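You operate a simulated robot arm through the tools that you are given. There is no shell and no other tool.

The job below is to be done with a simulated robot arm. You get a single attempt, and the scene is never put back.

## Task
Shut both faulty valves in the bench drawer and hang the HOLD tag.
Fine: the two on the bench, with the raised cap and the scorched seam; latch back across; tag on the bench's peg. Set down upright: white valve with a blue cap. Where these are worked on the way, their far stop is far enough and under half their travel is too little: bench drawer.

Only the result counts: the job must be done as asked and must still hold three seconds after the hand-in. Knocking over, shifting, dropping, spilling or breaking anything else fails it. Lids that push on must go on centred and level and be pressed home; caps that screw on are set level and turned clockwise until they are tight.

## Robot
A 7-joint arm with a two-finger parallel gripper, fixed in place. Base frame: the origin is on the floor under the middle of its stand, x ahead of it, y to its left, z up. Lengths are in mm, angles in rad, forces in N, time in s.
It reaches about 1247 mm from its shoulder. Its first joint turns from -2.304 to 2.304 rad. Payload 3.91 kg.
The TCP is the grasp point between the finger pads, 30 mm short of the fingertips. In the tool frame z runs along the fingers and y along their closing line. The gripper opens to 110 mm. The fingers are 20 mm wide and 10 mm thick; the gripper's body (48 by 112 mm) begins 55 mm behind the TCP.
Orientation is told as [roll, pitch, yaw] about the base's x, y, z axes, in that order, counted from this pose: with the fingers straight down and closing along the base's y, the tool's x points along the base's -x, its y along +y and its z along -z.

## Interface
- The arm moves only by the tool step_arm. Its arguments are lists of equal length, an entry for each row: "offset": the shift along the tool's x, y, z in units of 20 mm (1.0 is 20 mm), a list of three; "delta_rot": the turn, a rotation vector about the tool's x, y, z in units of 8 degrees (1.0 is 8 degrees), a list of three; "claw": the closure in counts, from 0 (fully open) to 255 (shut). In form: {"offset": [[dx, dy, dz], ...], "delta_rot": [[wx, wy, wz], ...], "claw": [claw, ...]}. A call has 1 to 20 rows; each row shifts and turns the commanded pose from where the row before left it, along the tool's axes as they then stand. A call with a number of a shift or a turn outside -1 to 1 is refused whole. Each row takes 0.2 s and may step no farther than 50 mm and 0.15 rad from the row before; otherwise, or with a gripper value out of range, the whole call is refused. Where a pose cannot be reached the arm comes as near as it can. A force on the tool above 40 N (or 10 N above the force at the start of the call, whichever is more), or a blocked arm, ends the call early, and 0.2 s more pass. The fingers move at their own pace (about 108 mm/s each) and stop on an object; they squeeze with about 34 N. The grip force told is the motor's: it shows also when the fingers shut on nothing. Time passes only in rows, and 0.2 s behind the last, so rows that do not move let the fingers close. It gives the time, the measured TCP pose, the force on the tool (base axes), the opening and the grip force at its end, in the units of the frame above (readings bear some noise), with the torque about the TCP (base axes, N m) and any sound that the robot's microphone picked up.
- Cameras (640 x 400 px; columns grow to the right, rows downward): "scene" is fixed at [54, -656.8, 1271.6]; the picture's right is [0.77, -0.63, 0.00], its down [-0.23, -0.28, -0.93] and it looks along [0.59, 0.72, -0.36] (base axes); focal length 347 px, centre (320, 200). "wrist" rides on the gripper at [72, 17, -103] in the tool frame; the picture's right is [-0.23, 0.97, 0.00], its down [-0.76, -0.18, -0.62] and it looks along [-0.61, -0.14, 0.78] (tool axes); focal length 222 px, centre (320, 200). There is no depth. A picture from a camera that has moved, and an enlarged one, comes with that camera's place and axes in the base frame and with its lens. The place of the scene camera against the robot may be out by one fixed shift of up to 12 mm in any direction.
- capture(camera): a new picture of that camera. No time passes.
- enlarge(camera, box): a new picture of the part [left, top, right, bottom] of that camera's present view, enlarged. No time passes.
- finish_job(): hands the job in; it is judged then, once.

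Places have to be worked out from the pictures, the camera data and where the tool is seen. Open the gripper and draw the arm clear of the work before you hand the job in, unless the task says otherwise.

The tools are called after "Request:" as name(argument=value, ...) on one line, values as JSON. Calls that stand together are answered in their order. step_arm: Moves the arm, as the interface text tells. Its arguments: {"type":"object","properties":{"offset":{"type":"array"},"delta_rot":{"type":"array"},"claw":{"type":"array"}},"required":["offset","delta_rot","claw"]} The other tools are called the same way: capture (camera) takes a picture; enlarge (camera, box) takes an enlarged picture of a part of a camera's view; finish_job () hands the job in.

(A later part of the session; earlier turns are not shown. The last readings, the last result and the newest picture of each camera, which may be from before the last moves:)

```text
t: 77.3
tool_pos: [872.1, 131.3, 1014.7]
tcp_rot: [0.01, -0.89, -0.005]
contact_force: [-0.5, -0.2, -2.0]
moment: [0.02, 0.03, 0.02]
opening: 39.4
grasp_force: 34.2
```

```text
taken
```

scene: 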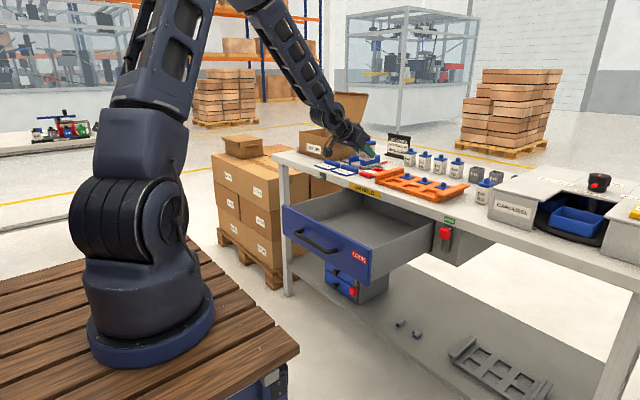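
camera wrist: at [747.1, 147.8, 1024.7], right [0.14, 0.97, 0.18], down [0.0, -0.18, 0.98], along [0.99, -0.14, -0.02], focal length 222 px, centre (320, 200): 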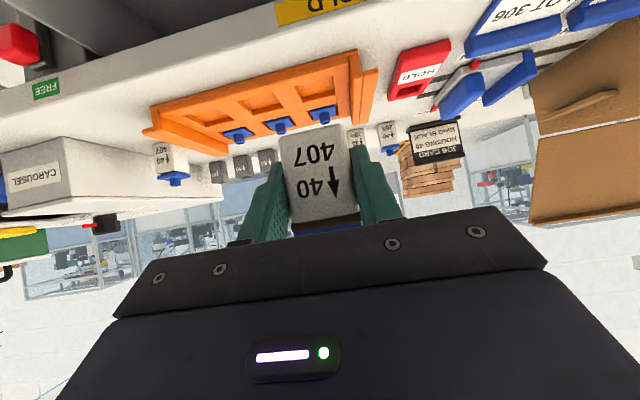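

I take a zoomed look at the HOLD tag from here for later, then lower the valve into the drawer in steps.

Request:
enlarge(camera="wrist", box=[340, 20, 500, 120])

Request:
step_arm(offset=[[0.777, 0, 0.629], [0.777, 0, 0.629], [0.777, 0, 0.629], [0.777, 0, 0.629], [0.777, 0, 0.629], [0.777, 0, 0.629], [0.777, 0, 0.629], [0.777, 0, 0.629], [0, 0, 0]], delta_rot=[[0, 0, 0], [0, 0, 0], [0, 0, 0], [0, 0, 0], [0, 0, 0], [0, 0, 0], [0, 0, 0], [0, 0, 0], [0, 0, 0]], claw=[255, 255, 255, 255, 255, 255, 255, 255, 255])

Request:
capture(camera="wrist")

Request:
enlarge(camera="scene", box=[270, 120, 430, 220])

```text
4.00 times, centred on (420, 70) of wrist
camera zoom: at [747.1, 147.8, 1024.7], right [0.14, 0.97, 0.18], down [0.0, -0.18, 0.98], along [0.99, -0.14, -0.02], focal length 888 px, centre (-80, 720)
```

zoom: 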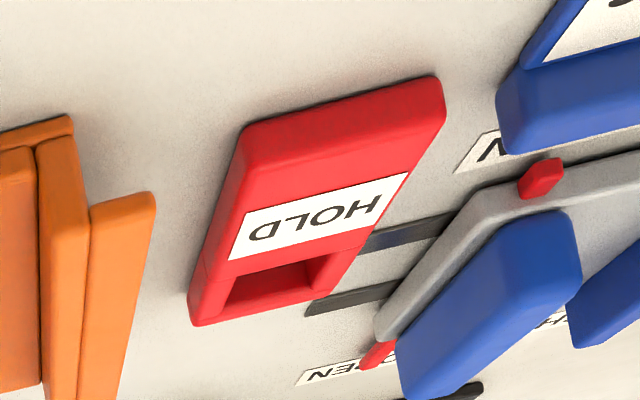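

```text
t: 79.3
tool_pos: [874.0, 128.9, 856.0]
tcp_rot: [0.01, -0.892, -0.005]
contact_force: [0.4, 0.5, -1.0]
moment: [-0.03, 0.02, 0.02]
opening: 39.4
grasp_force: 34.4
```

```text
taken
camera wrist: at [747.5, 145.9, 865.4], right [0.14, 0.97, 0.18], down [0.0, -0.18, 0.98], along [0.99, -0.14, -0.02], focal length 222 px, centre (320, 200)
```

wrist: 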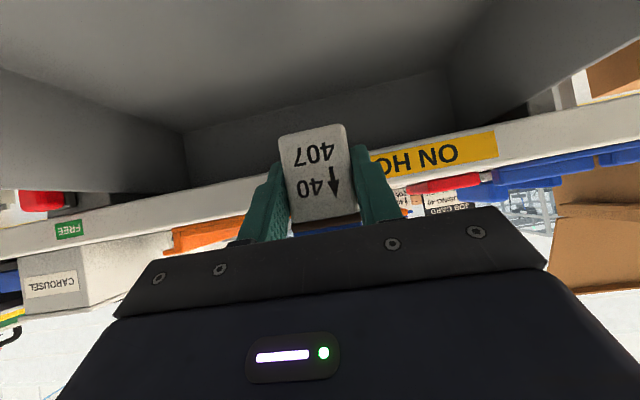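

```text
4.00 times, centred on (350, 170) of scene
camera zoom: at [54.0, -656.8, 1271.6], right [0.77, -0.63, 0.0], down [-0.23, -0.28, -0.93], along [0.59, 0.72, -0.36], focal length 1387 px, centre (200, 320)
```

zoom: 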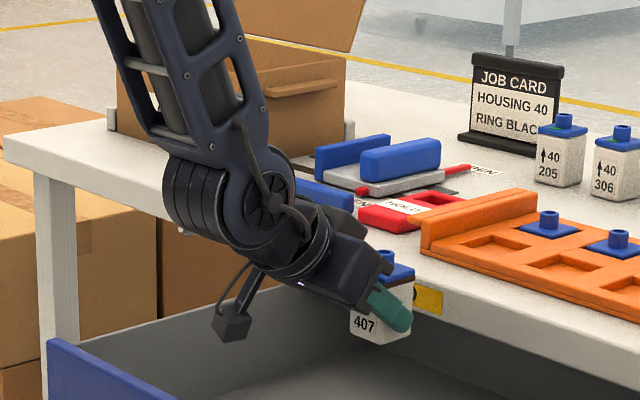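

The valve hangs level over the drawer. I lower further, slowing for the touchdown (expected at TCP z≈745).

Request:
step_arm(offset=[[0.777, 0, 0.629], [0.777, 0, 0.629], [0.777, 0, 0.629], [0.777, 0, 0.629], [0.622, 0, 0.503], [0, 0, 0]], delta_rot=[[0, 0, 0], [0, 0, 0], [0, 0, 0], [0, 0, 0], [0, 0, 0], [0, 0, 0]], claw=[255, 255, 255, 255, 255, 255])

Request:
capture(camera="wrist")

Request:
enlarge(camera="scene", box=[270, 150, 430, 250])

```text
t: 80.7
tool_pos: [874.7, 131.5, 761.6]
tcp_rot: [0.008, -0.89, -0.004]
contact_force: [-0.3, 0.2, -0.7]
moment: [-0.03, 0.03, -0.02]
opening: 39.4
grasp_force: 34.0
```

```text
taken
camera wrist: at [747.8, 148.2, 770.7], right [0.14, 0.97, 0.18], down [0.0, -0.18, 0.98], along [0.99, -0.14, -0.02], focal length 222 px, centre (320, 200)
```

wrist: 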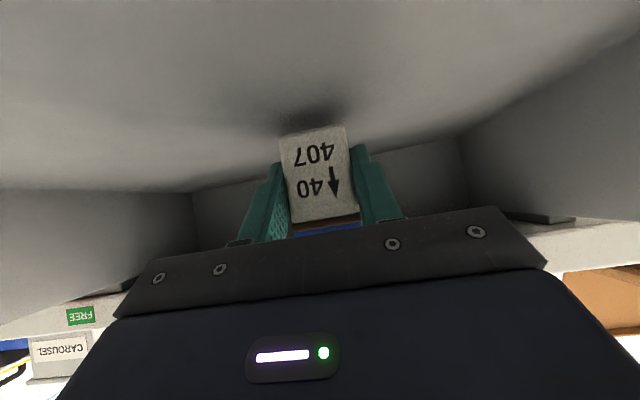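

```text
4.00 times, centred on (350, 200) of scene
camera zoom: at [54.0, -656.8, 1271.6], right [0.77, -0.63, 0.0], down [-0.23, -0.28, -0.93], along [0.59, 0.72, -0.36], focal length 1387 px, centre (200, 200)
```

zoom: 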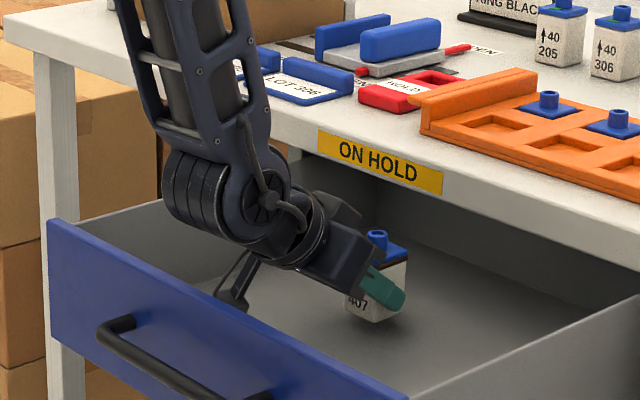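

About 16 mm remain. I descend in fine steps and watch the vertical force.

Request:
step_arm(offset=[[0.155, 0, 0.126], [0.155, 0, 0.126], [0.155, 0, 0.126], [0.078, 0, 0.063], [0, 0, 0]], delta_rot=[[0, 0, 0], [0, 0, 0], [0, 0, 0], [0, 0, 0], [0, 0, 0]], claw=[255, 255, 255, 255, 255])

Request:
enlarge(camera="wrist", box=[240, 90, 400, 190])

```text
t: 81.9
tool_pos: [875.8, 131.2, 747.3]
tcp_rot: [0.007, -0.891, -0.009]
contact_force: [0.9, -0.6, 27.6]
moment: [-0.23, -0.29, -0.04]
opening: 40.0
grasp_force: 33.9
```

```text
4.00 times, centred on (320, 140) of wrist
camera zoom: at [748.7, 148.9, 756.4], right [0.14, 0.97, 0.18], down [-0.01, -0.18, 0.98], along [0.99, -0.14, -0.02], focal length 888 px, centre (320, 440)
```

zoom: 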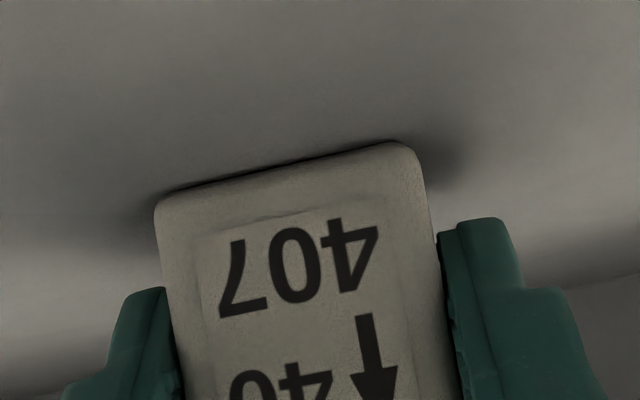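

Touchdown confirmed (28 N upward, valve flush on the floor). I ease the load, open the fingers and lift straight up.

Request:
step_arm(offset=[[-0.058, 0, -0.047], [0, 0, 0], [0, 0, 0], [0, 0, 0]], delta_rot=[[0, 0, 0], [0, 0, 0], [0, 0, 0], [0, 0, 0]], claw=[255, 81, 81, 81])

Request:
step_arm(offset=[[-0.2, 0, -0.16], [-0.4, 0, -0.32], [-0.777, 0, -0.629], [-0.777, 0, -0.629], [-0.777, 0, -0.629], [-0.777, 0, -0.629], [-0.777, 0, -0.629], [-0.777, 0, -0.629], [-0.777, 0, -0.629], [-0.777, 0, -0.629], [-0.777, 0, -0.629], [0, 0, 0]], delta_rot=[[0, 0, 0], [0, 0, 0], [0, 0, 0], [0, 0, 0], [0, 0, 0], [0, 0, 0], [0, 0, 0], [0, 0, 0], [0, 0, 0], [0, 0, 0], [0, 0, 0], [0, 0, 0]], claw=[81, 81, 81, 81, 81, 81, 81, 81, 81, 81, 81, 81])

Request:
capture(camera="wrist")

Request:
capture(camera="scene")

```text
t: 82.9
tool_pos: [874.9, 130.7, 747.1]
tcp_rot: [0.009, -0.89, -0.005]
contact_force: [-0.7, -0.6, -0.2]
moment: [-0.02, -0.06, 0.01]
opening: 75.0
grasp_force: 0.0
```

```text
t: 85.5
tool_pos: [875.0, 132.0, 943.9]
tcp_rot: [0.008, -0.891, -0.005]
contact_force: [-0.1, 0.7, 0.3]
moment: [-0.02, 0.03, 0.01]
opening: 74.9
grasp_force: 0.0
```

```text
taken
camera wrist: at [748.4, 148.6, 952.3], right [0.14, 0.97, 0.18], down [0.0, -0.18, 0.98], along [0.99, -0.14, -0.02], focal length 222 px, centre (320, 200)
```

wrist: 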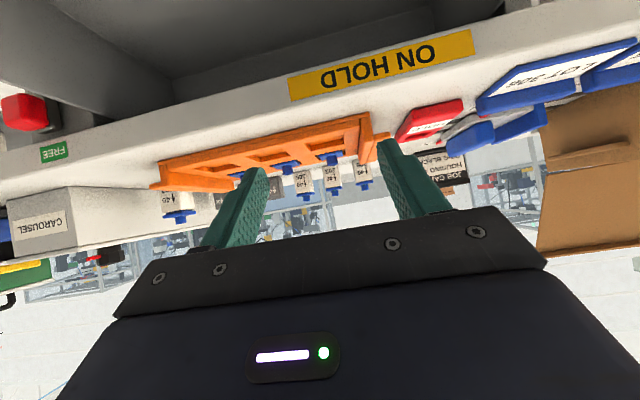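

```text
taken
```

scene: 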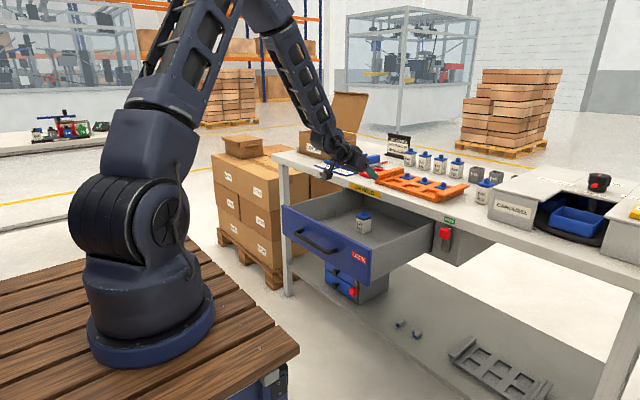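

The scorched valve stands upright in the drawer. I rise and travel to the pre-grasp spot for the raised-cap valve.

Request:
step_arm(offset=[[-0.777, 0, -0.629], [-0.777, 0, -0.629], [-0.777, 0, -0.629], [-0.278, -0.948, 0.343], [-0.278, -0.948, 0.343], [-0.278, -0.948, 0.343], [-0.278, -0.948, 0.343], [-0.278, -0.948, 0.343], [-0.278, -0.948, 0.343], [-0.278, -0.948, 0.343], [-0.278, -0.948, 0.343], [-0.278, -0.948, 0.343], [-0.278, -0.948, 0.343], [-0.278, -0.948, 0.343], [-0.278, -0.948, 0.343], [-0.278, -0.948, 0.343], [-0.278, -0.948, 0.343], [-0.278, -0.948, 0.343], [-0.278, -0.948, 0.343], [0, 0, 0]], delta_rot=[[0, 0, 0], [0, 0, 0], [0, 0, 0], [0, 0, 0], [0, 0, 0], [0, 0, 0], [0, 0, 0], [0, 0, 0], [0, 0, 0], [0, 0, 0], [0, 0, 0], [0, 0, 0], [0, 0, 0], [0, 0, 0], [0, 0, 0], [0, 0, 0], [0, 0, 0], [0, 0, 0], [0, 0, 0], [0, 0, 0]], claw=[81, 81, 81, 81, 81, 81, 81, 81, 81, 81, 81, 81, 81, 81, 81, 81, 81, 81, 81, 81])

Request:
capture(camera="wrist")

Request:
enlarge(camera="wrist", box=[250, 60, 410, 160])

```text
t: 89.7
tool_pos: [1015.7, -173.8, 998.9]
tcp_rot: [0.006, -0.891, -0.006]
contact_force: [0.1, -0.2, 0.9]
moment: [0.01, 0.0, 0.0]
opening: 74.8
grasp_force: 0.0
```

```text
taken
camera wrist: at [890.2, -156.0, 1008.9], right [0.14, 0.97, 0.18], down [0.0, -0.18, 0.98], along [0.99, -0.14, -0.02], focal length 222 px, centre (320, 200)
```

wrist: 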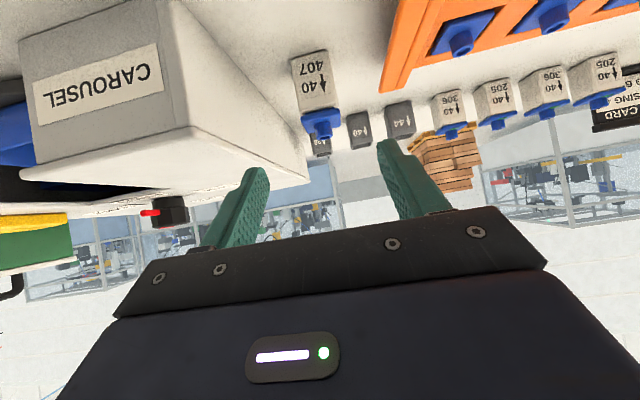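

```text
4.00 times, centred on (330, 110) of wrist
camera zoom: at [890.2, -156.0, 1008.9], right [0.14, 0.97, 0.18], down [0.0, -0.18, 0.98], along [0.99, -0.14, -0.02], focal length 888 px, centre (280, 560)
```

zoom: 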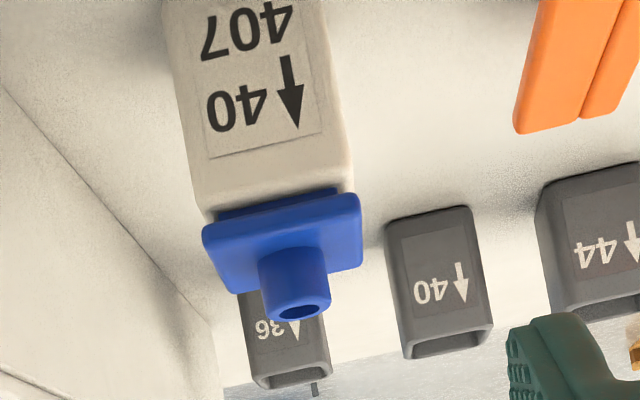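

Positions agree: valve 2 centre ≈ (1125, -171.5), carousel wall at y≈-241. I line up with the approach axis and go in with the fingers either side of the lower body.

Request:
step_arm(offset=[[0.56, 0.06, 0], [0.56, 0.055, 0], [0, 0, 1], [0, 0, 1], [0, 0, 1], [0, 0, 1], [0, 0, 1], [0, 0, 0.6], [0, 0, 0]], delta_rot=[[0, 0, 0], [0, 0, 0], [0, 0, 0], [0, 0, 0], [0, 0, 0], [0, 0, 0], [0, 0, 0], [0, 0, 0], [0, 0, 0]], claw=[81, 81, 81, 81, 81, 81, 81, 81, 81])

Request:
capture(camera="wrist")

Request:
enlarge(camera="scene", box=[430, 140, 526, 200])

```text
t: 91.7
tool_pos: [1089.6, -171.8, 912.5]
tcp_rot: [0.007, -0.89, -0.003]
contact_force: [0.4, 0.7, -0.3]
moment: [0.02, -0.01, 0.01]
opening: 74.9
grasp_force: 0.0
```

```text
taken
camera wrist: at [962.4, -154.4, 921.4], right [0.14, 0.97, 0.18], down [0.0, -0.18, 0.98], along [0.99, -0.14, -0.02], focal length 222 px, centre (320, 200)
```

wrist: 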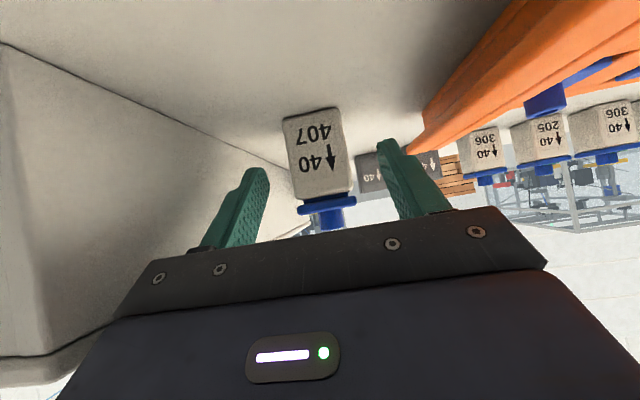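

```text
6.67 times, centred on (478, 170) of scene
camera zoom: at [54.0, -656.8, 1271.6], right [0.77, -0.63, 0.0], down [-0.23, -0.28, -0.93], along [0.59, 0.72, -0.36], focal length 2311 px, centre (-733, 400)
```

zoom: 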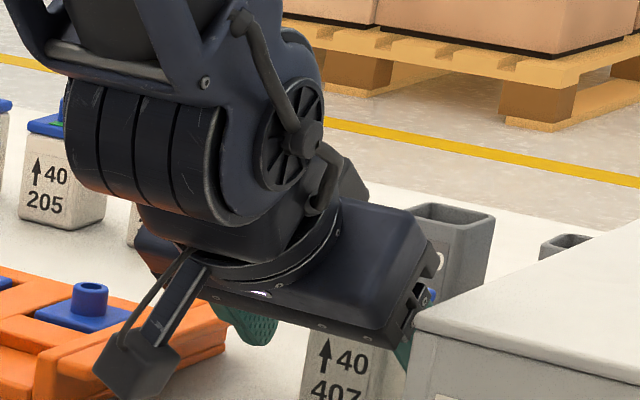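

The valve is centred between the fingers, about 27 mm short. I complete the approach and close on the body.

Request:
step_arm(offset=[[0.05, 0, 0.7], [0.04, 0, 0.65], [0, 0, 0], [0, 0, 0], [0, 0, 0], [0, 0, 0]], delta_rot=[[0, 0, 0], [0, 0, 0], [0, 0, 0], [0, 0, 0], [0, 0, 0], [0, 0, 0]], claw=[81, 81, 81, 200, 255, 255])

Request:
capture(camera="wrist")

Request:
enlarge(camera="scene", box=[430, 140, 526, 200])

```text
t: 93.1
tool_pos: [1107.9, -169.9, 894.0]
tcp_rot: [0.006, -0.891, -0.007]
contact_force: [0.4, -0.1, 0.8]
moment: [-0.01, -0.02, 0.01]
opening: 39.5
grasp_force: 34.3
```

```text
taken
camera wrist: at [981.4, -153.5, 903.3], right [0.14, 0.97, 0.18], down [0.0, -0.18, 0.98], along [0.99, -0.14, -0.02], focal length 222 px, centre (320, 200)
```

wrist: 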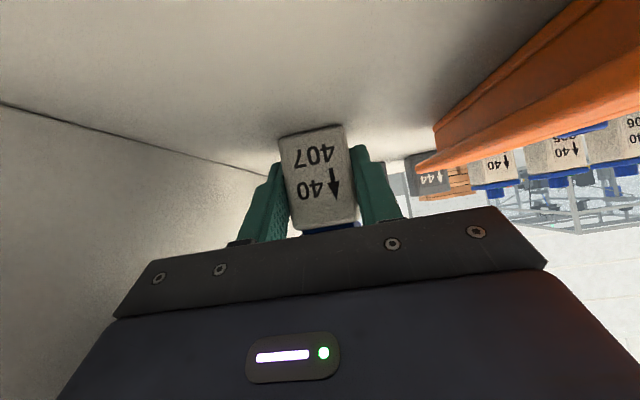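

```text
6.67 times, centred on (478, 170) of scene
camera zoom: at [54.0, -656.8, 1271.6], right [0.77, -0.63, 0.0], down [-0.23, -0.28, -0.93], along [0.59, 0.72, -0.36], focal length 2311 px, centre (-733, 400)
```

zoom: 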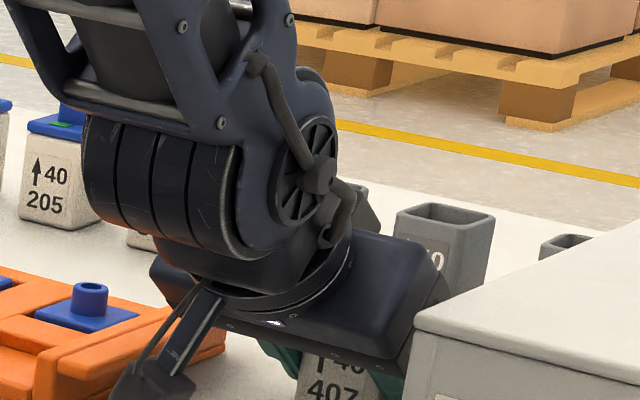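

Body gripped at 39.5 mm. I lift straight up.

Request:
step_arm(offset=[[-0.2, 0, -0.16], [-0.5, 0, -0.4], [-0.777, 0, -0.629], [-0.777, 0, -0.629], [-0.777, 0, -0.629], [-0.777, 0, -0.629], [-0.777, 0, -0.629], [0, 0, 0]], delta_rot=[[0, 0, 0], [0, 0, 0], [0, 0, 0], [0, 0, 0], [0, 0, 0], [0, 0, 0], [0, 0, 0], [0, 0, 0]], claw=[255, 255, 255, 255, 255, 255, 255, 255])

Request:
capture(camera="wrist")

Request:
enlarge(camera="scene", box=[420, 120, 532, 190])

```text
t: 94.9
tool_pos: [1109.3, -171.6, 1011.0]
tcp_rot: [0.007, -0.89, -0.007]
contact_force: [-0.2, 0.2, -1.2]
moment: [-0.01, 0.02, 0.02]
opening: 39.4
grasp_force: 33.9
```

```text
taken
camera wrist: at [982.3, -153.6, 1021.4], right [0.14, 0.97, 0.18], down [0.0, -0.18, 0.98], along [0.99, -0.14, -0.02], focal length 222 px, centre (320, 200)
```

wrist: 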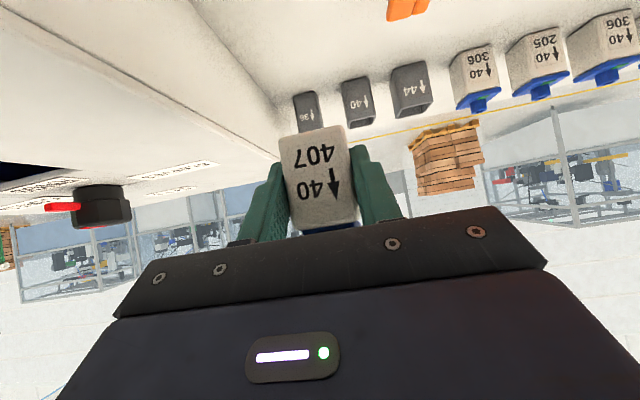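

```text
5.71 times, centred on (476, 155) of scene
camera zoom: at [54.0, -656.8, 1271.6], right [0.77, -0.63, 0.0], down [-0.23, -0.28, -0.93], along [0.59, 0.72, -0.36], focal length 1981 px, centre (-571, 457)
```

zoom: 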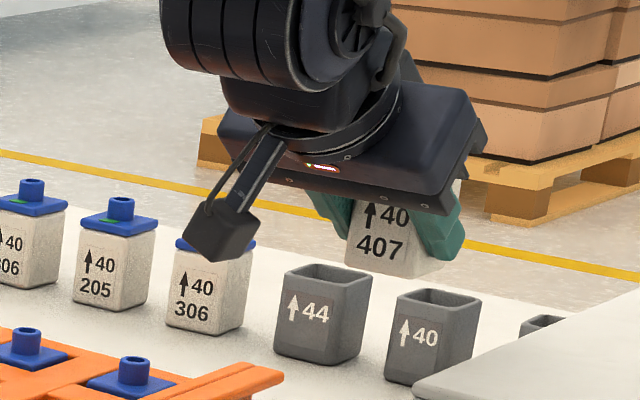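

The valve, cap included, is lifted upright. I carry it over the drawer to y≈20, x≈874.

Request:
step_arm(offset=[[0.615, 0.8, -0.76], [0.615, 0.8, -0.76], [0.615, 0.8, -0.76], [0.615, 0.8, -0.76], [0.615, 0.8, -0.76], [0.615, 0.8, -0.76], [0.615, 0.8, -0.76], [0.615, 0.8, -0.76], [0.615, 0.8, -0.76], [0.615, 0.8, -0.76], [0.615, 0.8, -0.76], [0.615, 0.8, -0.76], [0, 0, 0]], delta_rot=[[0, 0, 0], [0, 0, 0], [0, 0, 0], [0, 0, 0], [0, 0, 0], [0, 0, 0], [0, 0, 0], [0, 0, 0], [0, 0, 0], [0, 0, 0], [0, 0, 0], [0, 0, 0], [0, 0, 0]], claw=[255, 255, 255, 255, 255, 255, 255, 255, 255, 255, 255, 255, 255])

Request:
capture(camera="wrist")

Request:
capture(camera="scene")

```text
t: 97.7
tool_pos: [874.7, 20.3, 1013.9]
tcp_rot: [0.007, -0.889, -0.004]
contact_force: [-0.4, 0.3, -0.6]
moment: [-0.01, 0.0, -0.03]
opening: 39.4
grasp_force: 34.0
```

```text
taken
camera wrist: at [747.3, 37.8, 1022.4], right [0.14, 0.97, 0.18], down [0.0, -0.18, 0.98], along [0.99, -0.14, -0.02], focal length 222 px, centre (320, 200)
```

wrist: 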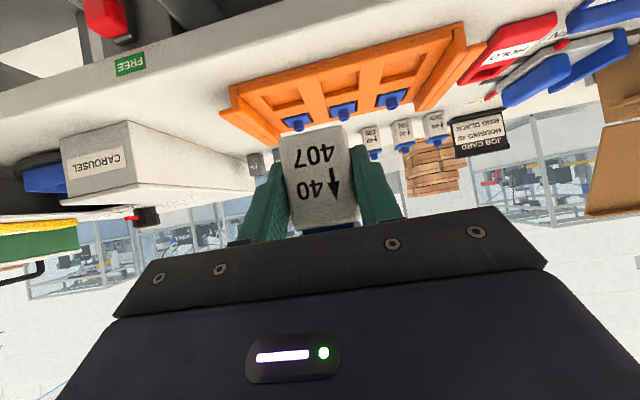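

```text
taken
```

scene: 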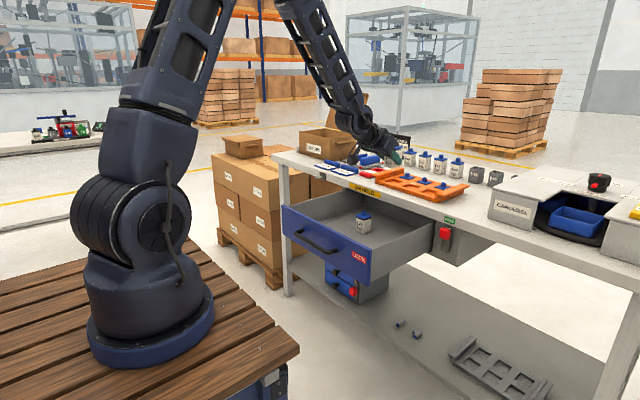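

I lower the valve into the drawer at y≈20, stopping about 14 mm above the expected touchdown.

Request:
step_arm(offset=[[0.777, 0, 0.629], [0.777, 0, 0.629], [0.777, 0, 0.629], [0.777, 0, 0.629], [0.777, 0, 0.629], [0.777, 0, 0.629], [0.777, 0, 0.629], [0.777, 0, 0.629], [0.777, 0, 0.629], [0.777, 0, 0.629], [0.777, 0, 0.629], [0.777, 0, 0.629], [0.39, 0, 0.31], [0, 0, 0]], delta_rot=[[0, 0, 0], [0, 0, 0], [0, 0, 0], [0, 0, 0], [0, 0, 0], [0, 0, 0], [0, 0, 0], [0, 0, 0], [0, 0, 0], [0, 0, 0], [0, 0, 0], [0, 0, 0], [0, 0, 0], [0, 0, 0]], claw=[255, 255, 255, 255, 255, 255, 255, 255, 255, 255, 255, 255, 255, 255])

Request:
capture(camera="wrist")

Request:
enlarge(camera="scene", box=[270, 150, 430, 250])

```text
t: 100.7
tool_pos: [874.9, 21.8, 763.5]
tcp_rot: [0.009, -0.89, -0.006]
contact_force: [-0.8, -0.1, -1.1]
moment: [0.0, 0.03, 0.01]
opening: 39.7
grasp_force: 34.0
```

```text
taken
camera wrist: at [748.0, 38.6, 772.6], right [0.14, 0.97, 0.18], down [0.0, -0.18, 0.98], along [0.99, -0.14, -0.02], focal length 222 px, centre (320, 200)
```

wrist: 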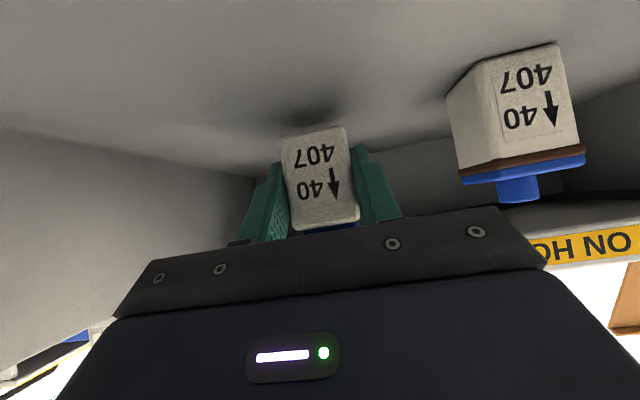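

```text
4.00 times, centred on (350, 200) of scene
camera zoom: at [54.0, -656.8, 1271.6], right [0.77, -0.63, 0.0], down [-0.23, -0.28, -0.93], along [0.59, 0.72, -0.36], focal length 1387 px, centre (200, 200)
```

zoom: 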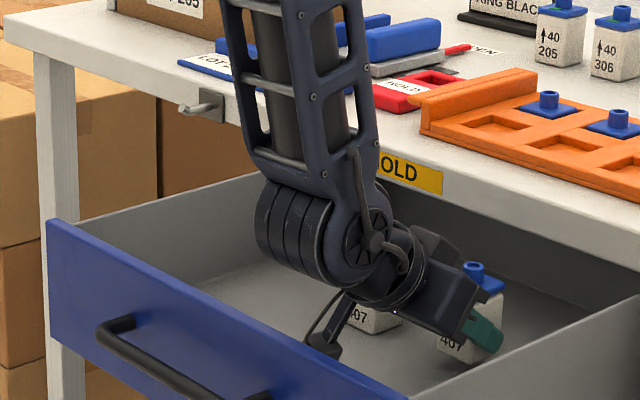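

Both valves are visible, upright. I descend in fine steps to touchdown.

Request:
step_arm(offset=[[0.155, 0, 0.126], [0.155, 0, 0.126], [0.155, 0, 0.126], [0.078, 0, 0.063], [0.04, 0, 0.03], [0, 0, 0]], delta_rot=[[0, 0, 0], [0, 0, 0], [0, 0, 0], [0, 0, 0], [0, 0, 0], [0, 0, 0]], claw=[255, 255, 255, 255, 255, 255])

Request:
enlarge(camera="wrist", box=[240, 90, 400, 190])

```text
t: 102.1
tool_pos: [873.9, 21.6, 749.1]
tcp_rot: [0.008, -0.889, -0.005]
contact_force: [0.2, -0.2, -0.2]
moment: [0.01, 0.04, 0.0]
opening: 39.4
grasp_force: 33.7
```

```text
4.00 times, centred on (320, 140) of wrist
camera zoom: at [747.8, 38.8, 758.1], right [0.14, 0.97, 0.18], down [0.0, -0.18, 0.98], along [0.99, -0.14, -0.02], focal length 888 px, centre (320, 440)
```

zoom: 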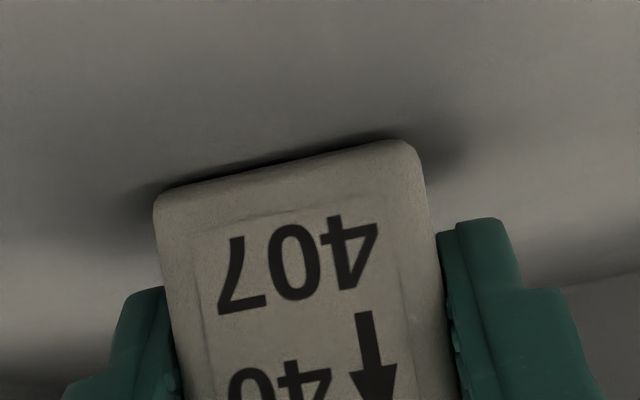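

No contact yet at z=749; I go down in 1 mm steps until the force shows it has landed.

Request:
step_arm(offset=[[0.039, 0, 0.031], [0.039, 0, 0.031], [0.039, 0, 0.031], [0, 0, 0]], delta_rot=[[0, 0, 0], [0, 0, 0], [0, 0, 0], [0, 0, 0]], claw=[255, 255, 255, 255])

```text
t: 103.1
tool_pos: [875.6, 21.8, 747.5]
tcp_rot: [0.007, -0.892, -0.006]
contact_force: [0.7, 2.7, 26.4]
moment: [-0.16, -0.11, 0.07]
opening: 39.3
grasp_force: 33.6
```

Landed (26 N up). I ease, open the fingers and lift straight up.

Request:
step_arm(offset=[[-0.05, 0, -0.04], [0, 0, 0], [0, 0, 0], [0, 0, 0]], delta_rot=[[0, 0, 0], [0, 0, 0], [0, 0, 0], [0, 0, 0]], claw=[255, 81, 81, 81])

Request:
step_arm(offset=[[-0.2, 0, -0.16], [-0.4, 0, -0.32], [-0.777, 0, -0.629], [-0.777, 0, -0.629], [-0.777, 0, -0.629], [-0.777, 0, -0.629], [-0.777, 0, -0.629], [-0.777, 0, -0.629], [-0.777, 0, -0.629], [-0.777, 0, -0.629], [-0.777, 0, -0.629], [-0.777, 0, -0.629], [0, 0, 0]], delta_rot=[[0, 0, 0], [0, 0, 0], [0, 0, 0], [0, 0, 0], [0, 0, 0], [0, 0, 0], [0, 0, 0], [0, 0, 0], [0, 0, 0], [0, 0, 0], [0, 0, 0], [0, 0, 0], [0, 0, 0]], claw=[81, 81, 81, 81, 81, 81, 81, 81, 81, 81, 81, 81, 81])

Request:
enlarge(camera="scene", box=[280, 170, 460, 282])

Request:
capture(camera="wrist")

```text
t: 104.1
tool_pos: [873.4, 22.4, 747.1]
tcp_rot: [0.005, -0.889, -0.003]
contact_force: [0.9, 0.0, 0.1]
moment: [0.0, 0.01, -0.02]
opening: 74.9
grasp_force: 0.1
```

```text
t: 106.9
tool_pos: [874.5, 23.0, 962.6]
tcp_rot: [0.007, -0.891, -0.006]
contact_force: [-0.1, -0.5, -0.8]
moment: [-0.02, 0.0, -0.04]
opening: 75.0
grasp_force: 0.0
```

```text
3.56 times, centred on (370, 226) of scene
camera zoom: at [54.0, -656.8, 1271.6], right [0.77, -0.63, 0.0], down [-0.23, -0.28, -0.93], along [0.59, 0.72, -0.36], focal length 1233 px, centre (142, 108)
```

zoom: 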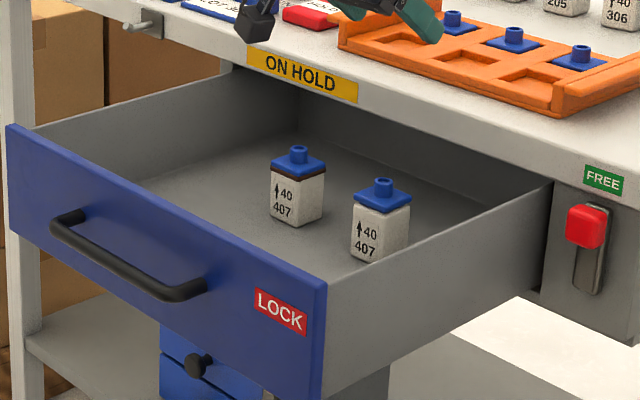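

```text
taken
camera wrist: at [747.1, 40.4, 972.3], right [0.14, 0.97, 0.18], down [0.0, -0.18, 0.98], along [0.99, -0.14, -0.02], focal length 222 px, centre (320, 200)
```

wrist: 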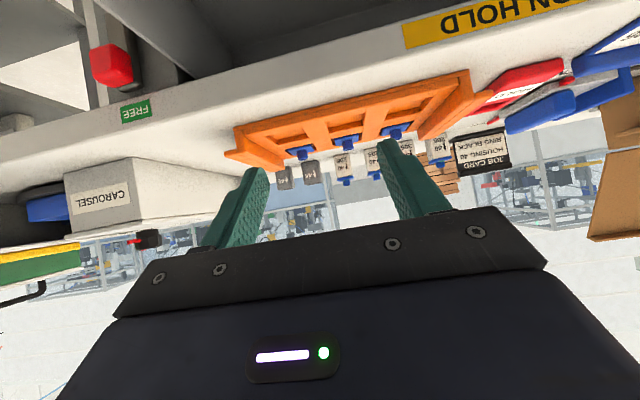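

Both valves stand upright in the drawer. Next I close the fingers, pitch to −30° and move out in front of the drawer panel, above the handle, to push it shut.

Request:
step_arm(offset=[[0, 0, 0], [0, 0, 0], [0, 0, 0], [0.818, 0.186, -0.472], [0.818, 0.186, -0.472], [0.818, 0.186, -0.472], [0.818, 0.186, -0.472], [0.818, 0.186, -0.472], [0.818, 0.186, -0.472], [0.818, 0.186, -0.472], [0.818, 0.186, -0.472], [0.818, 0.186, -0.472], [0.818, 0.186, -0.472], [0.818, 0.186, -0.472], [0.818, 0.186, -0.472], [0.818, 0.186, -0.472], [0.818, 0.186, -0.472], [0, 0, 0]], delta_rot=[[0, 1, 0], [0, 1, 0], [0, 0.63, 0], [0, 0, 0], [0, 0, 0], [0, 0, 0], [0, 0, 0], [0, 0, 0], [0, 0, 0], [0, 0, 0], [0, 0, 0], [0, 0, 0], [0, 0, 0], [0, 0, 0], [0, 0, 0], [0, 0, 0], [0, 0, 0], [0, 0, 0]], claw=[81, 81, 81, 255, 255, 255, 255, 255, 255, 255, 255, 255, 255, 255, 255, 255, 255, 255])

Request:
capture(camera="wrist")

Request:
capture(camera="scene")

```text
t: 110.7
tool_pos: [606.0, 71.9, 963.1]
tcp_rot: [0.005, -0.522, -0.004]
contact_force: [0.1, 0.8, 0.2]
moment: [-0.05, 0.03, 0.02]
opening: 0.0
grasp_force: 34.4
```

```text
taken
camera wrist: at [492.9, 89.1, 1015.9], right [0.2, 0.97, 0.12], down [0.35, -0.18, 0.92], along [0.92, -0.14, -0.38], focal length 222 px, centre (320, 200)
```

wrist: 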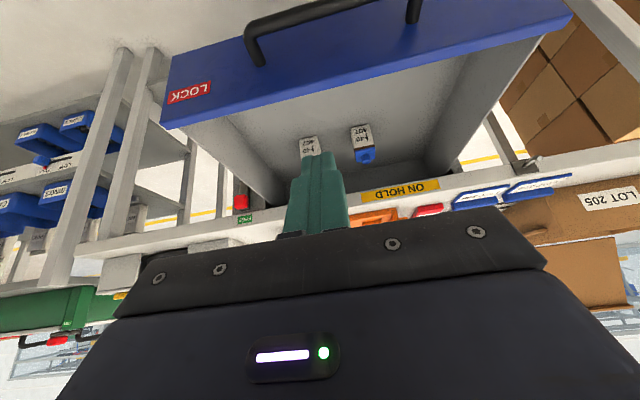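

```text
taken
```

scene: 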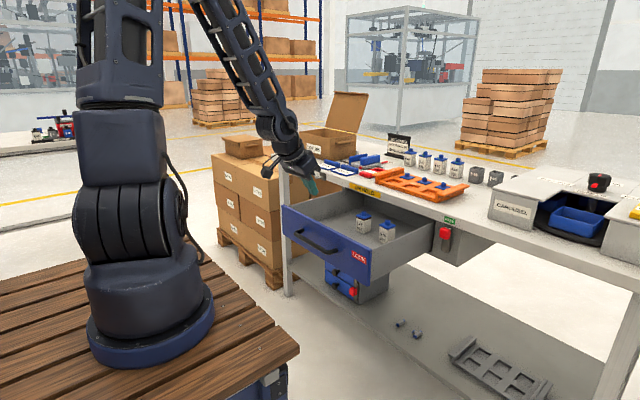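

The panel's outer face is around x≈650, and my fingers are in front of it. I descend in front of the panel, staying above the handle bar.

Request:
step_arm(offset=[[0.66, 0, 0.65], [0.447, 0, 0.774], [0.447, 0, 0.774], [0.447, 0, 0.774], [0.447, 0, 0.774], [0.447, 0, 0.774], [0.447, 0, 0.774], [0.447, 0, 0.774], [0, 0, 0]], delta_rot=[[0, 0, 0], [0, 0, 0], [0, 0, 0], [0, 0, 0], [0, 0, 0], [0, 0, 0], [0, 0, 0], [0, 0, 0], [0, 0, 0]], claw=[255, 255, 255, 255, 255, 255, 255, 255, 255])

Request:
capture(camera="wrist")

Request:
enlarge(camera="scene", box=[250, 170, 410, 270])

```text
t: 112.7
tool_pos: [604.7, 73.5, 818.5]
tcp_rot: [0.006, -0.523, 0.0]
contact_force: [-0.2, 0.1, -1.0]
moment: [-0.03, 0.0, 0.02]
opening: 0.0
grasp_force: 33.8
```

```text
taken
camera wrist: at [489.2, 90.7, 871.8], right [0.2, 0.97, 0.12], down [0.35, -0.18, 0.92], along [0.92, -0.14, -0.38], focal length 222 px, centre (320, 200)
```

wrist: 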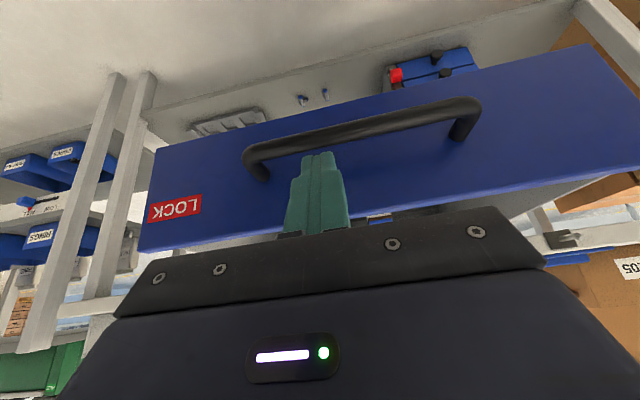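

```text
4.00 times, centred on (330, 220) of scene
camera zoom: at [54.0, -656.8, 1271.6], right [0.77, -0.63, 0.0], down [-0.23, -0.28, -0.93], along [0.59, 0.72, -0.36], focal length 1387 px, centre (280, 120)
```

zoom: 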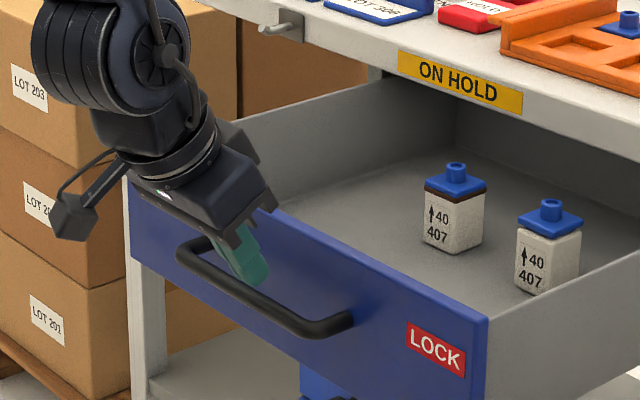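

Fingers sit in front of the panel just above the bar. I push slowly toward +x.

Request:
step_arm(offset=[[-0.26, 0, 0.15], [-0.26, 0, 0.15], [-0.26, 0, 0.15], [-0.26, 0, 0.15], [-0.26, 0, 0.15], [-0.26, 0, 0.15], [-0.26, 0, 0.15], [-0.26, 0, 0.15], [-0.26, 0, 0.15], [-0.26, 0, 0.15], [0, 0, 0]], delta_rot=[[0, 0, 0], [0, 0, 0], [0, 0, 0], [0, 0, 0], [0, 0, 0], [0, 0, 0], [0, 0, 0], [0, 0, 0], [0, 0, 0], [0, 0, 0], [0, 0, 0]], claw=[255, 255, 255, 255, 255, 255, 255, 255, 255, 255, 255])

Request:
enlarge(camera="scene", box=[270, 170, 430, 270])

```text
t: 115.1
tool_pos: [663.4, 72.2, 818.9]
tcp_rot: [0.006, -0.524, -0.002]
contact_force: [0.1, -0.4, 0.7]
moment: [0.0, -0.02, -0.02]
opening: 0.0
grasp_force: 34.1
```

```text
4.00 times, centred on (350, 220) of scene
camera zoom: at [54.0, -656.8, 1271.6], right [0.77, -0.63, 0.0], down [-0.23, -0.28, -0.93], along [0.59, 0.72, -0.36], focal length 1387 px, centre (200, 120)
```

zoom: 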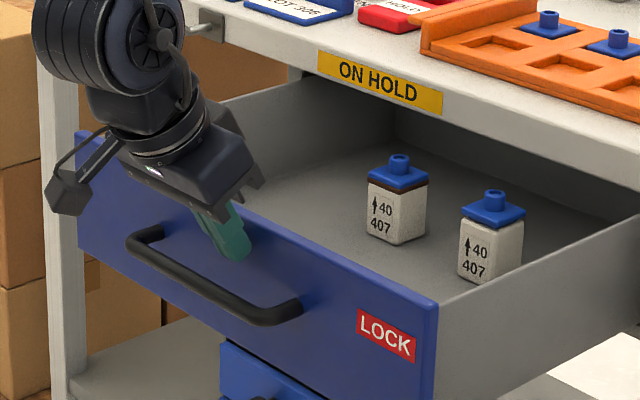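

The drawer is being pushed smoothly, valves steady. I continue.

Request:
step_arm(offset=[[-0.3, 0, 0.173], [-0.346, 0, 0.2], [-0.346, 0, 0.2], [-0.346, 0, 0.2], [-0.346, 0, 0.2], [-0.346, 0, 0.2], [-0.346, 0, 0.2], [-0.346, 0, 0.2], [-0.346, 0, 0.2], [-0.346, 0, 0.2], [-0.346, 0, 0.2], [-0.346, 0, 0.2], [-0.346, 0, 0.2], [-0.346, 0, 0.2], [-0.346, 0, 0.2], [-0.346, 0, 0.2], [-0.346, 0, 0.2], [-0.26, 0, 0.15], [0, 0, 0]], delta_rot=[[0, 0, 0], [0, 0, 0], [0, 0, 0], [0, 0, 0], [0, 0, 0], [0, 0, 0], [0, 0, 0], [0, 0, 0], [0, 0, 0], [0, 0, 0], [0, 0, 0], [0, 0, 0], [0, 0, 0], [0, 0, 0], [0, 0, 0], [0, 0, 0], [0, 0, 0], [0, 0, 0], [0, 0, 0]], claw=[255, 255, 255, 255, 255, 255, 255, 255, 255, 255, 255, 255, 255, 255, 255, 255, 255, 255, 255])

Request:
capture(camera="scene")

Request:
enlarge(camera="scene", box=[310, 170, 470, 270])

```text
t: 119.1
tool_pos: [804.5, 73.7, 818.6]
tcp_rot: [0.005, -0.522, 0.0]
contact_force: [-0.8, -0.5, 0.9]
moment: [0.0, 0.0, 0.0]
opening: 0.1
grasp_force: 33.6
```

```text
taken
```

scene: 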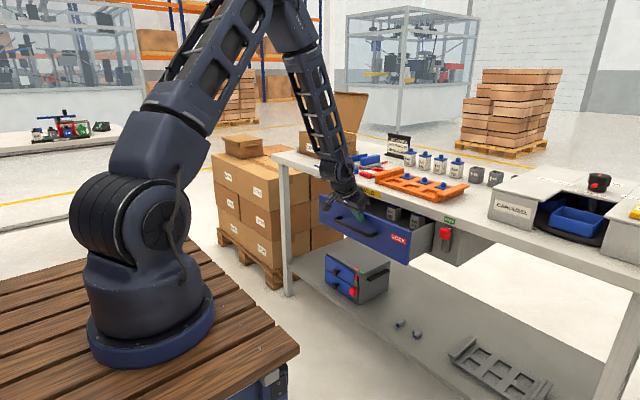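

```text
4.00 times, centred on (390, 220) of scene
camera zoom: at [54.0, -656.8, 1271.6], right [0.77, -0.63, 0.0], down [-0.23, -0.28, -0.93], along [0.59, 0.72, -0.36], focal length 1387 px, centre (40, 120)
```

zoom: 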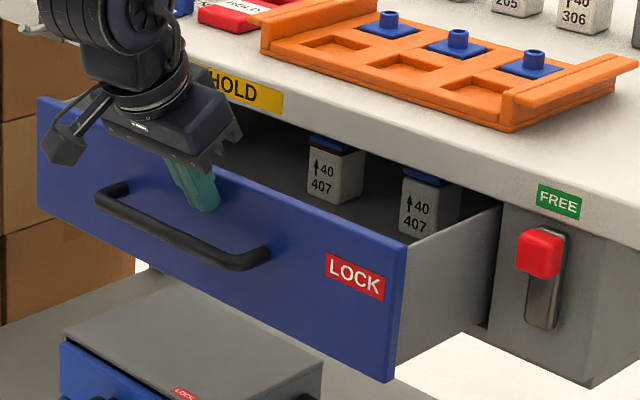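

The valves pass under the bench top. I continue pushing toward closed.

Request:
step_arm(offset=[[-0.3, 0, 0.173], [-0.346, 0, 0.2], [-0.346, 0, 0.2], [-0.346, 0, 0.2], [-0.346, 0, 0.2], [-0.346, 0, 0.2], [-0.346, 0, 0.2], [-0.346, 0, 0.2], [-0.346, 0, 0.2], [-0.346, 0, 0.2], [-0.346, 0, 0.2], [-0.346, 0, 0.2], [-0.346, 0, 0.2], [-0.26, 0, 0.15], [-0.2, 0, 0.115], [0, 0, 0]], delta_rot=[[0, 0, 0], [0, 0, 0], [0, 0, 0], [0, 0, 0], [0, 0, 0], [0, 0, 0], [0, 0, 0], [0, 0, 0], [0, 0, 0], [0, 0, 0], [0, 0, 0], [0, 0, 0], [0, 0, 0], [0, 0, 0], [0, 0, 0], [0, 0, 0]], claw=[255, 255, 255, 255, 255, 255, 255, 255, 255, 255, 255, 255, 255, 255, 255, 255])

Request:
enlarge(camera="scene", box=[320, 170, 480, 270])

Request:
capture(camera="wrist")

```text
t: 122.5
tool_pos: [917.7, 72.6, 817.4]
tcp_rot: [0.006, -0.524, -0.001]
contact_force: [0.8, -0.3, 0.6]
moment: [0.01, 0.0, 0.02]
opening: 0.0
grasp_force: 34.6
```

```text
4.00 times, centred on (400, 220) of scene
camera zoom: at [54.0, -656.8, 1271.6], right [0.77, -0.63, 0.0], down [-0.23, -0.28, -0.93], along [0.59, 0.72, -0.36], focal length 1387 px, centre (0, 120)
```

zoom: 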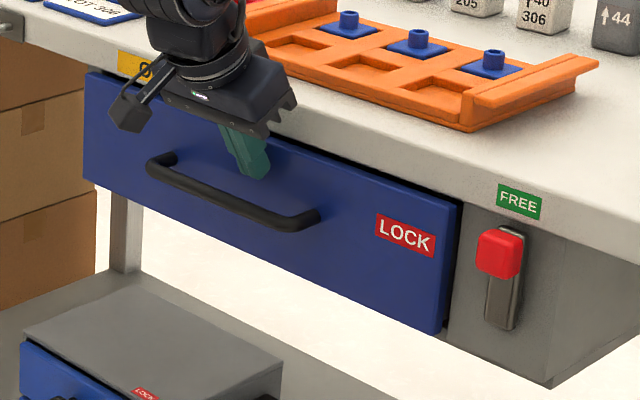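

```text
taken
camera wrist: at [803.3, 90.5, 872.0], right [0.2, 0.97, 0.12], down [0.35, -0.18, 0.92], along [0.92, -0.14, -0.38], focal length 222 px, centre (320, 200)
```

wrist: 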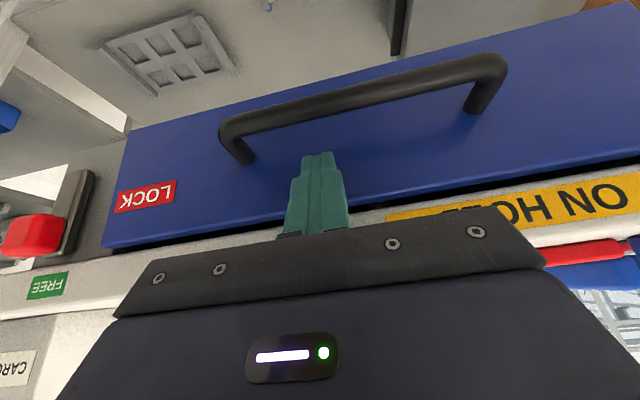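

Almost shut. I push the last bit in 3 mm steps until the stop is felt.

Request:
step_arm(offset=[[-0.13, 0, 0.075], [-0.13, 0, 0.075], [-0.13, 0, 0.075], [-0.13, 0, 0.075], [-0.13, 0, 0.075], [-0.13, 0, 0.075], [-0.13, 0, 0.075], [-0.13, 0, 0.075], [0, 0, 0]], delta_rot=[[0, 0, 0], [0, 0, 0], [0, 0, 0], [0, 0, 0], [0, 0, 0], [0, 0, 0], [0, 0, 0], [0, 0, 0], [0, 0, 0]], claw=[255, 255, 255, 255, 255, 255, 255, 255, 255])

Request:
enlarge(camera="scene", box=[400, 190, 496, 250])

Request:
enlarge(camera="wrist", box=[60, 120, 300, 270])

```text
t: 123.9
tool_pos: [931.9, 74.2, 819.0]
tcp_rot: [0.006, -0.515, -0.001]
contact_force: [-12.5, -0.7, 4.7]
moment: [-0.04, 0.12, -0.01]
opening: 0.2
grasp_force: 34.4
stopped in row 7: the force on the tool passed its limit at 49 N (the readings are from after the stop); the commanded pose is now the measured one
```

```text
6.67 times, centred on (448, 220) of scene
camera zoom: at [54.0, -656.8, 1271.6], right [0.77, -0.63, 0.0], down [-0.23, -0.28, -0.93], along [0.59, 0.72, -0.36], focal length 2311 px, centre (-533, 67)
```

zoom: 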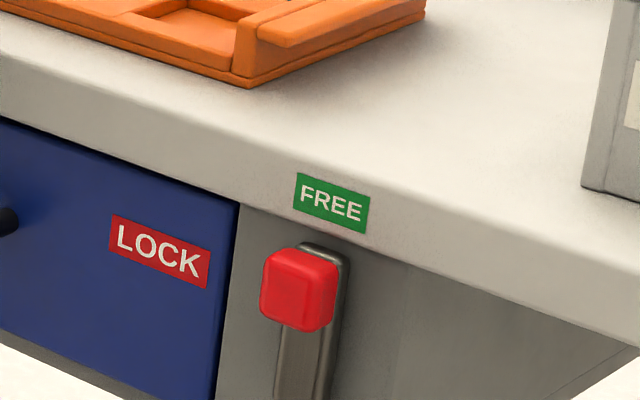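

```text
2.67 times, centred on (180, 195) of wrist
camera zoom: at [818.1, 91.0, 872.1], right [0.2, 0.97, 0.12], down [0.36, -0.18, 0.92], along [0.91, -0.14, -0.38], focal length 592 px, centre (693, 213)
```

zoom: 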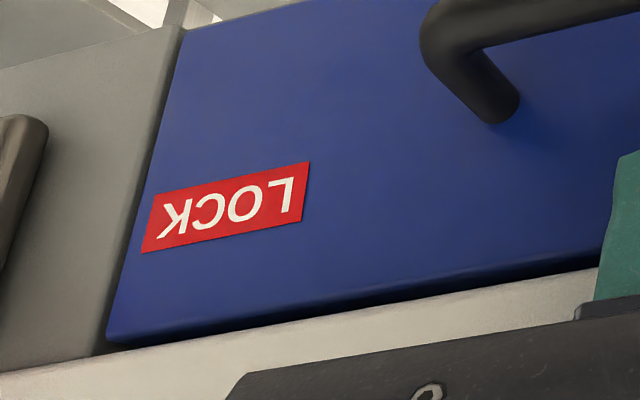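

The drawer is home at its stop. I retreat, level the gripper to point forward, and move to the −y side of the raised latch knob, to swing it back across.

Request:
step_arm(offset=[[0.433, 0, -0.25], [0.866, 0, -0.5], [0.866, 0, -0.5], [0.433, 0, -0.25], [0, 0, 0], [0, 0, 0], [0, 0, 0], [0, 0, 0], [0, 0, 0], [0, 0, 0], [0, 0, 0], [0, 0, 0], [0, 0, 0]], delta_rot=[[0, 0, 0], [0, 0, 0], [0, 0, 0], [0, 0, 0], [0, -1, 0], [0, -1, 0], [0, -1, 0], [0, -1, 0], [0, -1, 0], [0, -1, 0], [0, -1, 0], [0, -0.5, 0], [0, 0, 0]], claw=[255, 255, 255, 255, 255, 255, 255, 255, 255, 255, 255, 255, 255])

Request:
step_arm(offset=[[0.064, -0.971, 0], [0.064, -0.971, 0], [0.064, -0.971, 0], [0.064, -0.971, 0], [0.064, -0.971, 0], [0.064, -0.971, 0], [0.064, -0.971, 0], [0.064, -0.971, 0], [0.064, -0.971, 0], [0.064, -0.971, 0], [0.064, -0.971, 0], [0.064, -0.971, 0], [0.064, -0.971, 0], [0.064, -0.971, 0], [0, 0, 0]], delta_rot=[[0, 0, 0], [0, 0, 0], [0, 0, 0], [0, 0, 0], [0, 0, 0], [0, 0, 0], [0, 0, 0], [0, 0, 0], [0, 0, 0], [0, 0, 0], [0, 0, 0], [0, 0, 0], [0, 0, 0], [0, 0, 0], [0, 0, 0]], claw=[255, 255, 255, 255, 255, 255, 255, 255, 255, 255, 255, 255, 255, 255, 255])

Request:
capture(camera="wrist")

Request:
capture(camera="scene")

```text
t: 126.7
tool_pos: [874.3, 74.4, 817.6]
tcp_rot: [0.669, -1.563, -0.668]
contact_force: [0.2, -1.0, -0.2]
moment: [-0.02, -0.01, 0.04]
opening: 0.0
grasp_force: 33.9
```

```text
t: 129.9
tool_pos: [873.6, -198.7, 798.6]
tcp_rot: [0.568, -1.563, -0.569]
contact_force: [0.7, -0.2, 0.0]
moment: [0.02, -0.01, 0.01]
opening: 0.1
grasp_force: 34.1
```

```text
taken
camera wrist: at [769.1, -181.5, 727.3], right [0.0, 0.97, 0.23], down [-0.62, -0.18, 0.77], along [0.79, -0.14, 0.6], focal length 222 px, centre (320, 200)
```

wrist: 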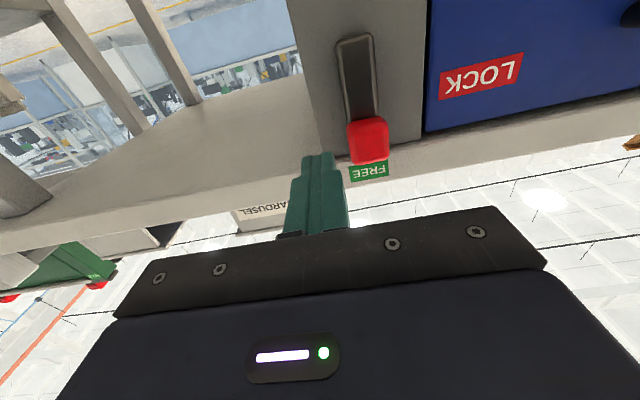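

```text
taken
```

scene: 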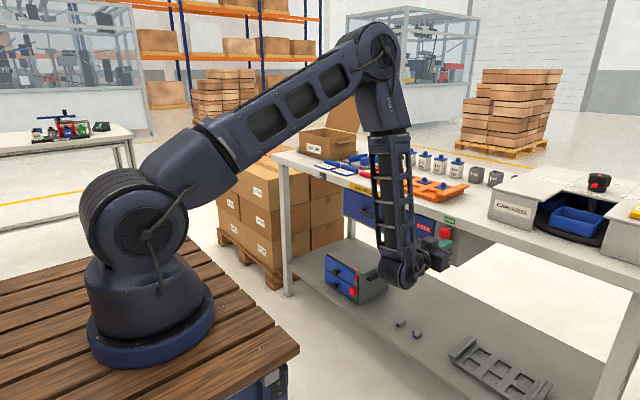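

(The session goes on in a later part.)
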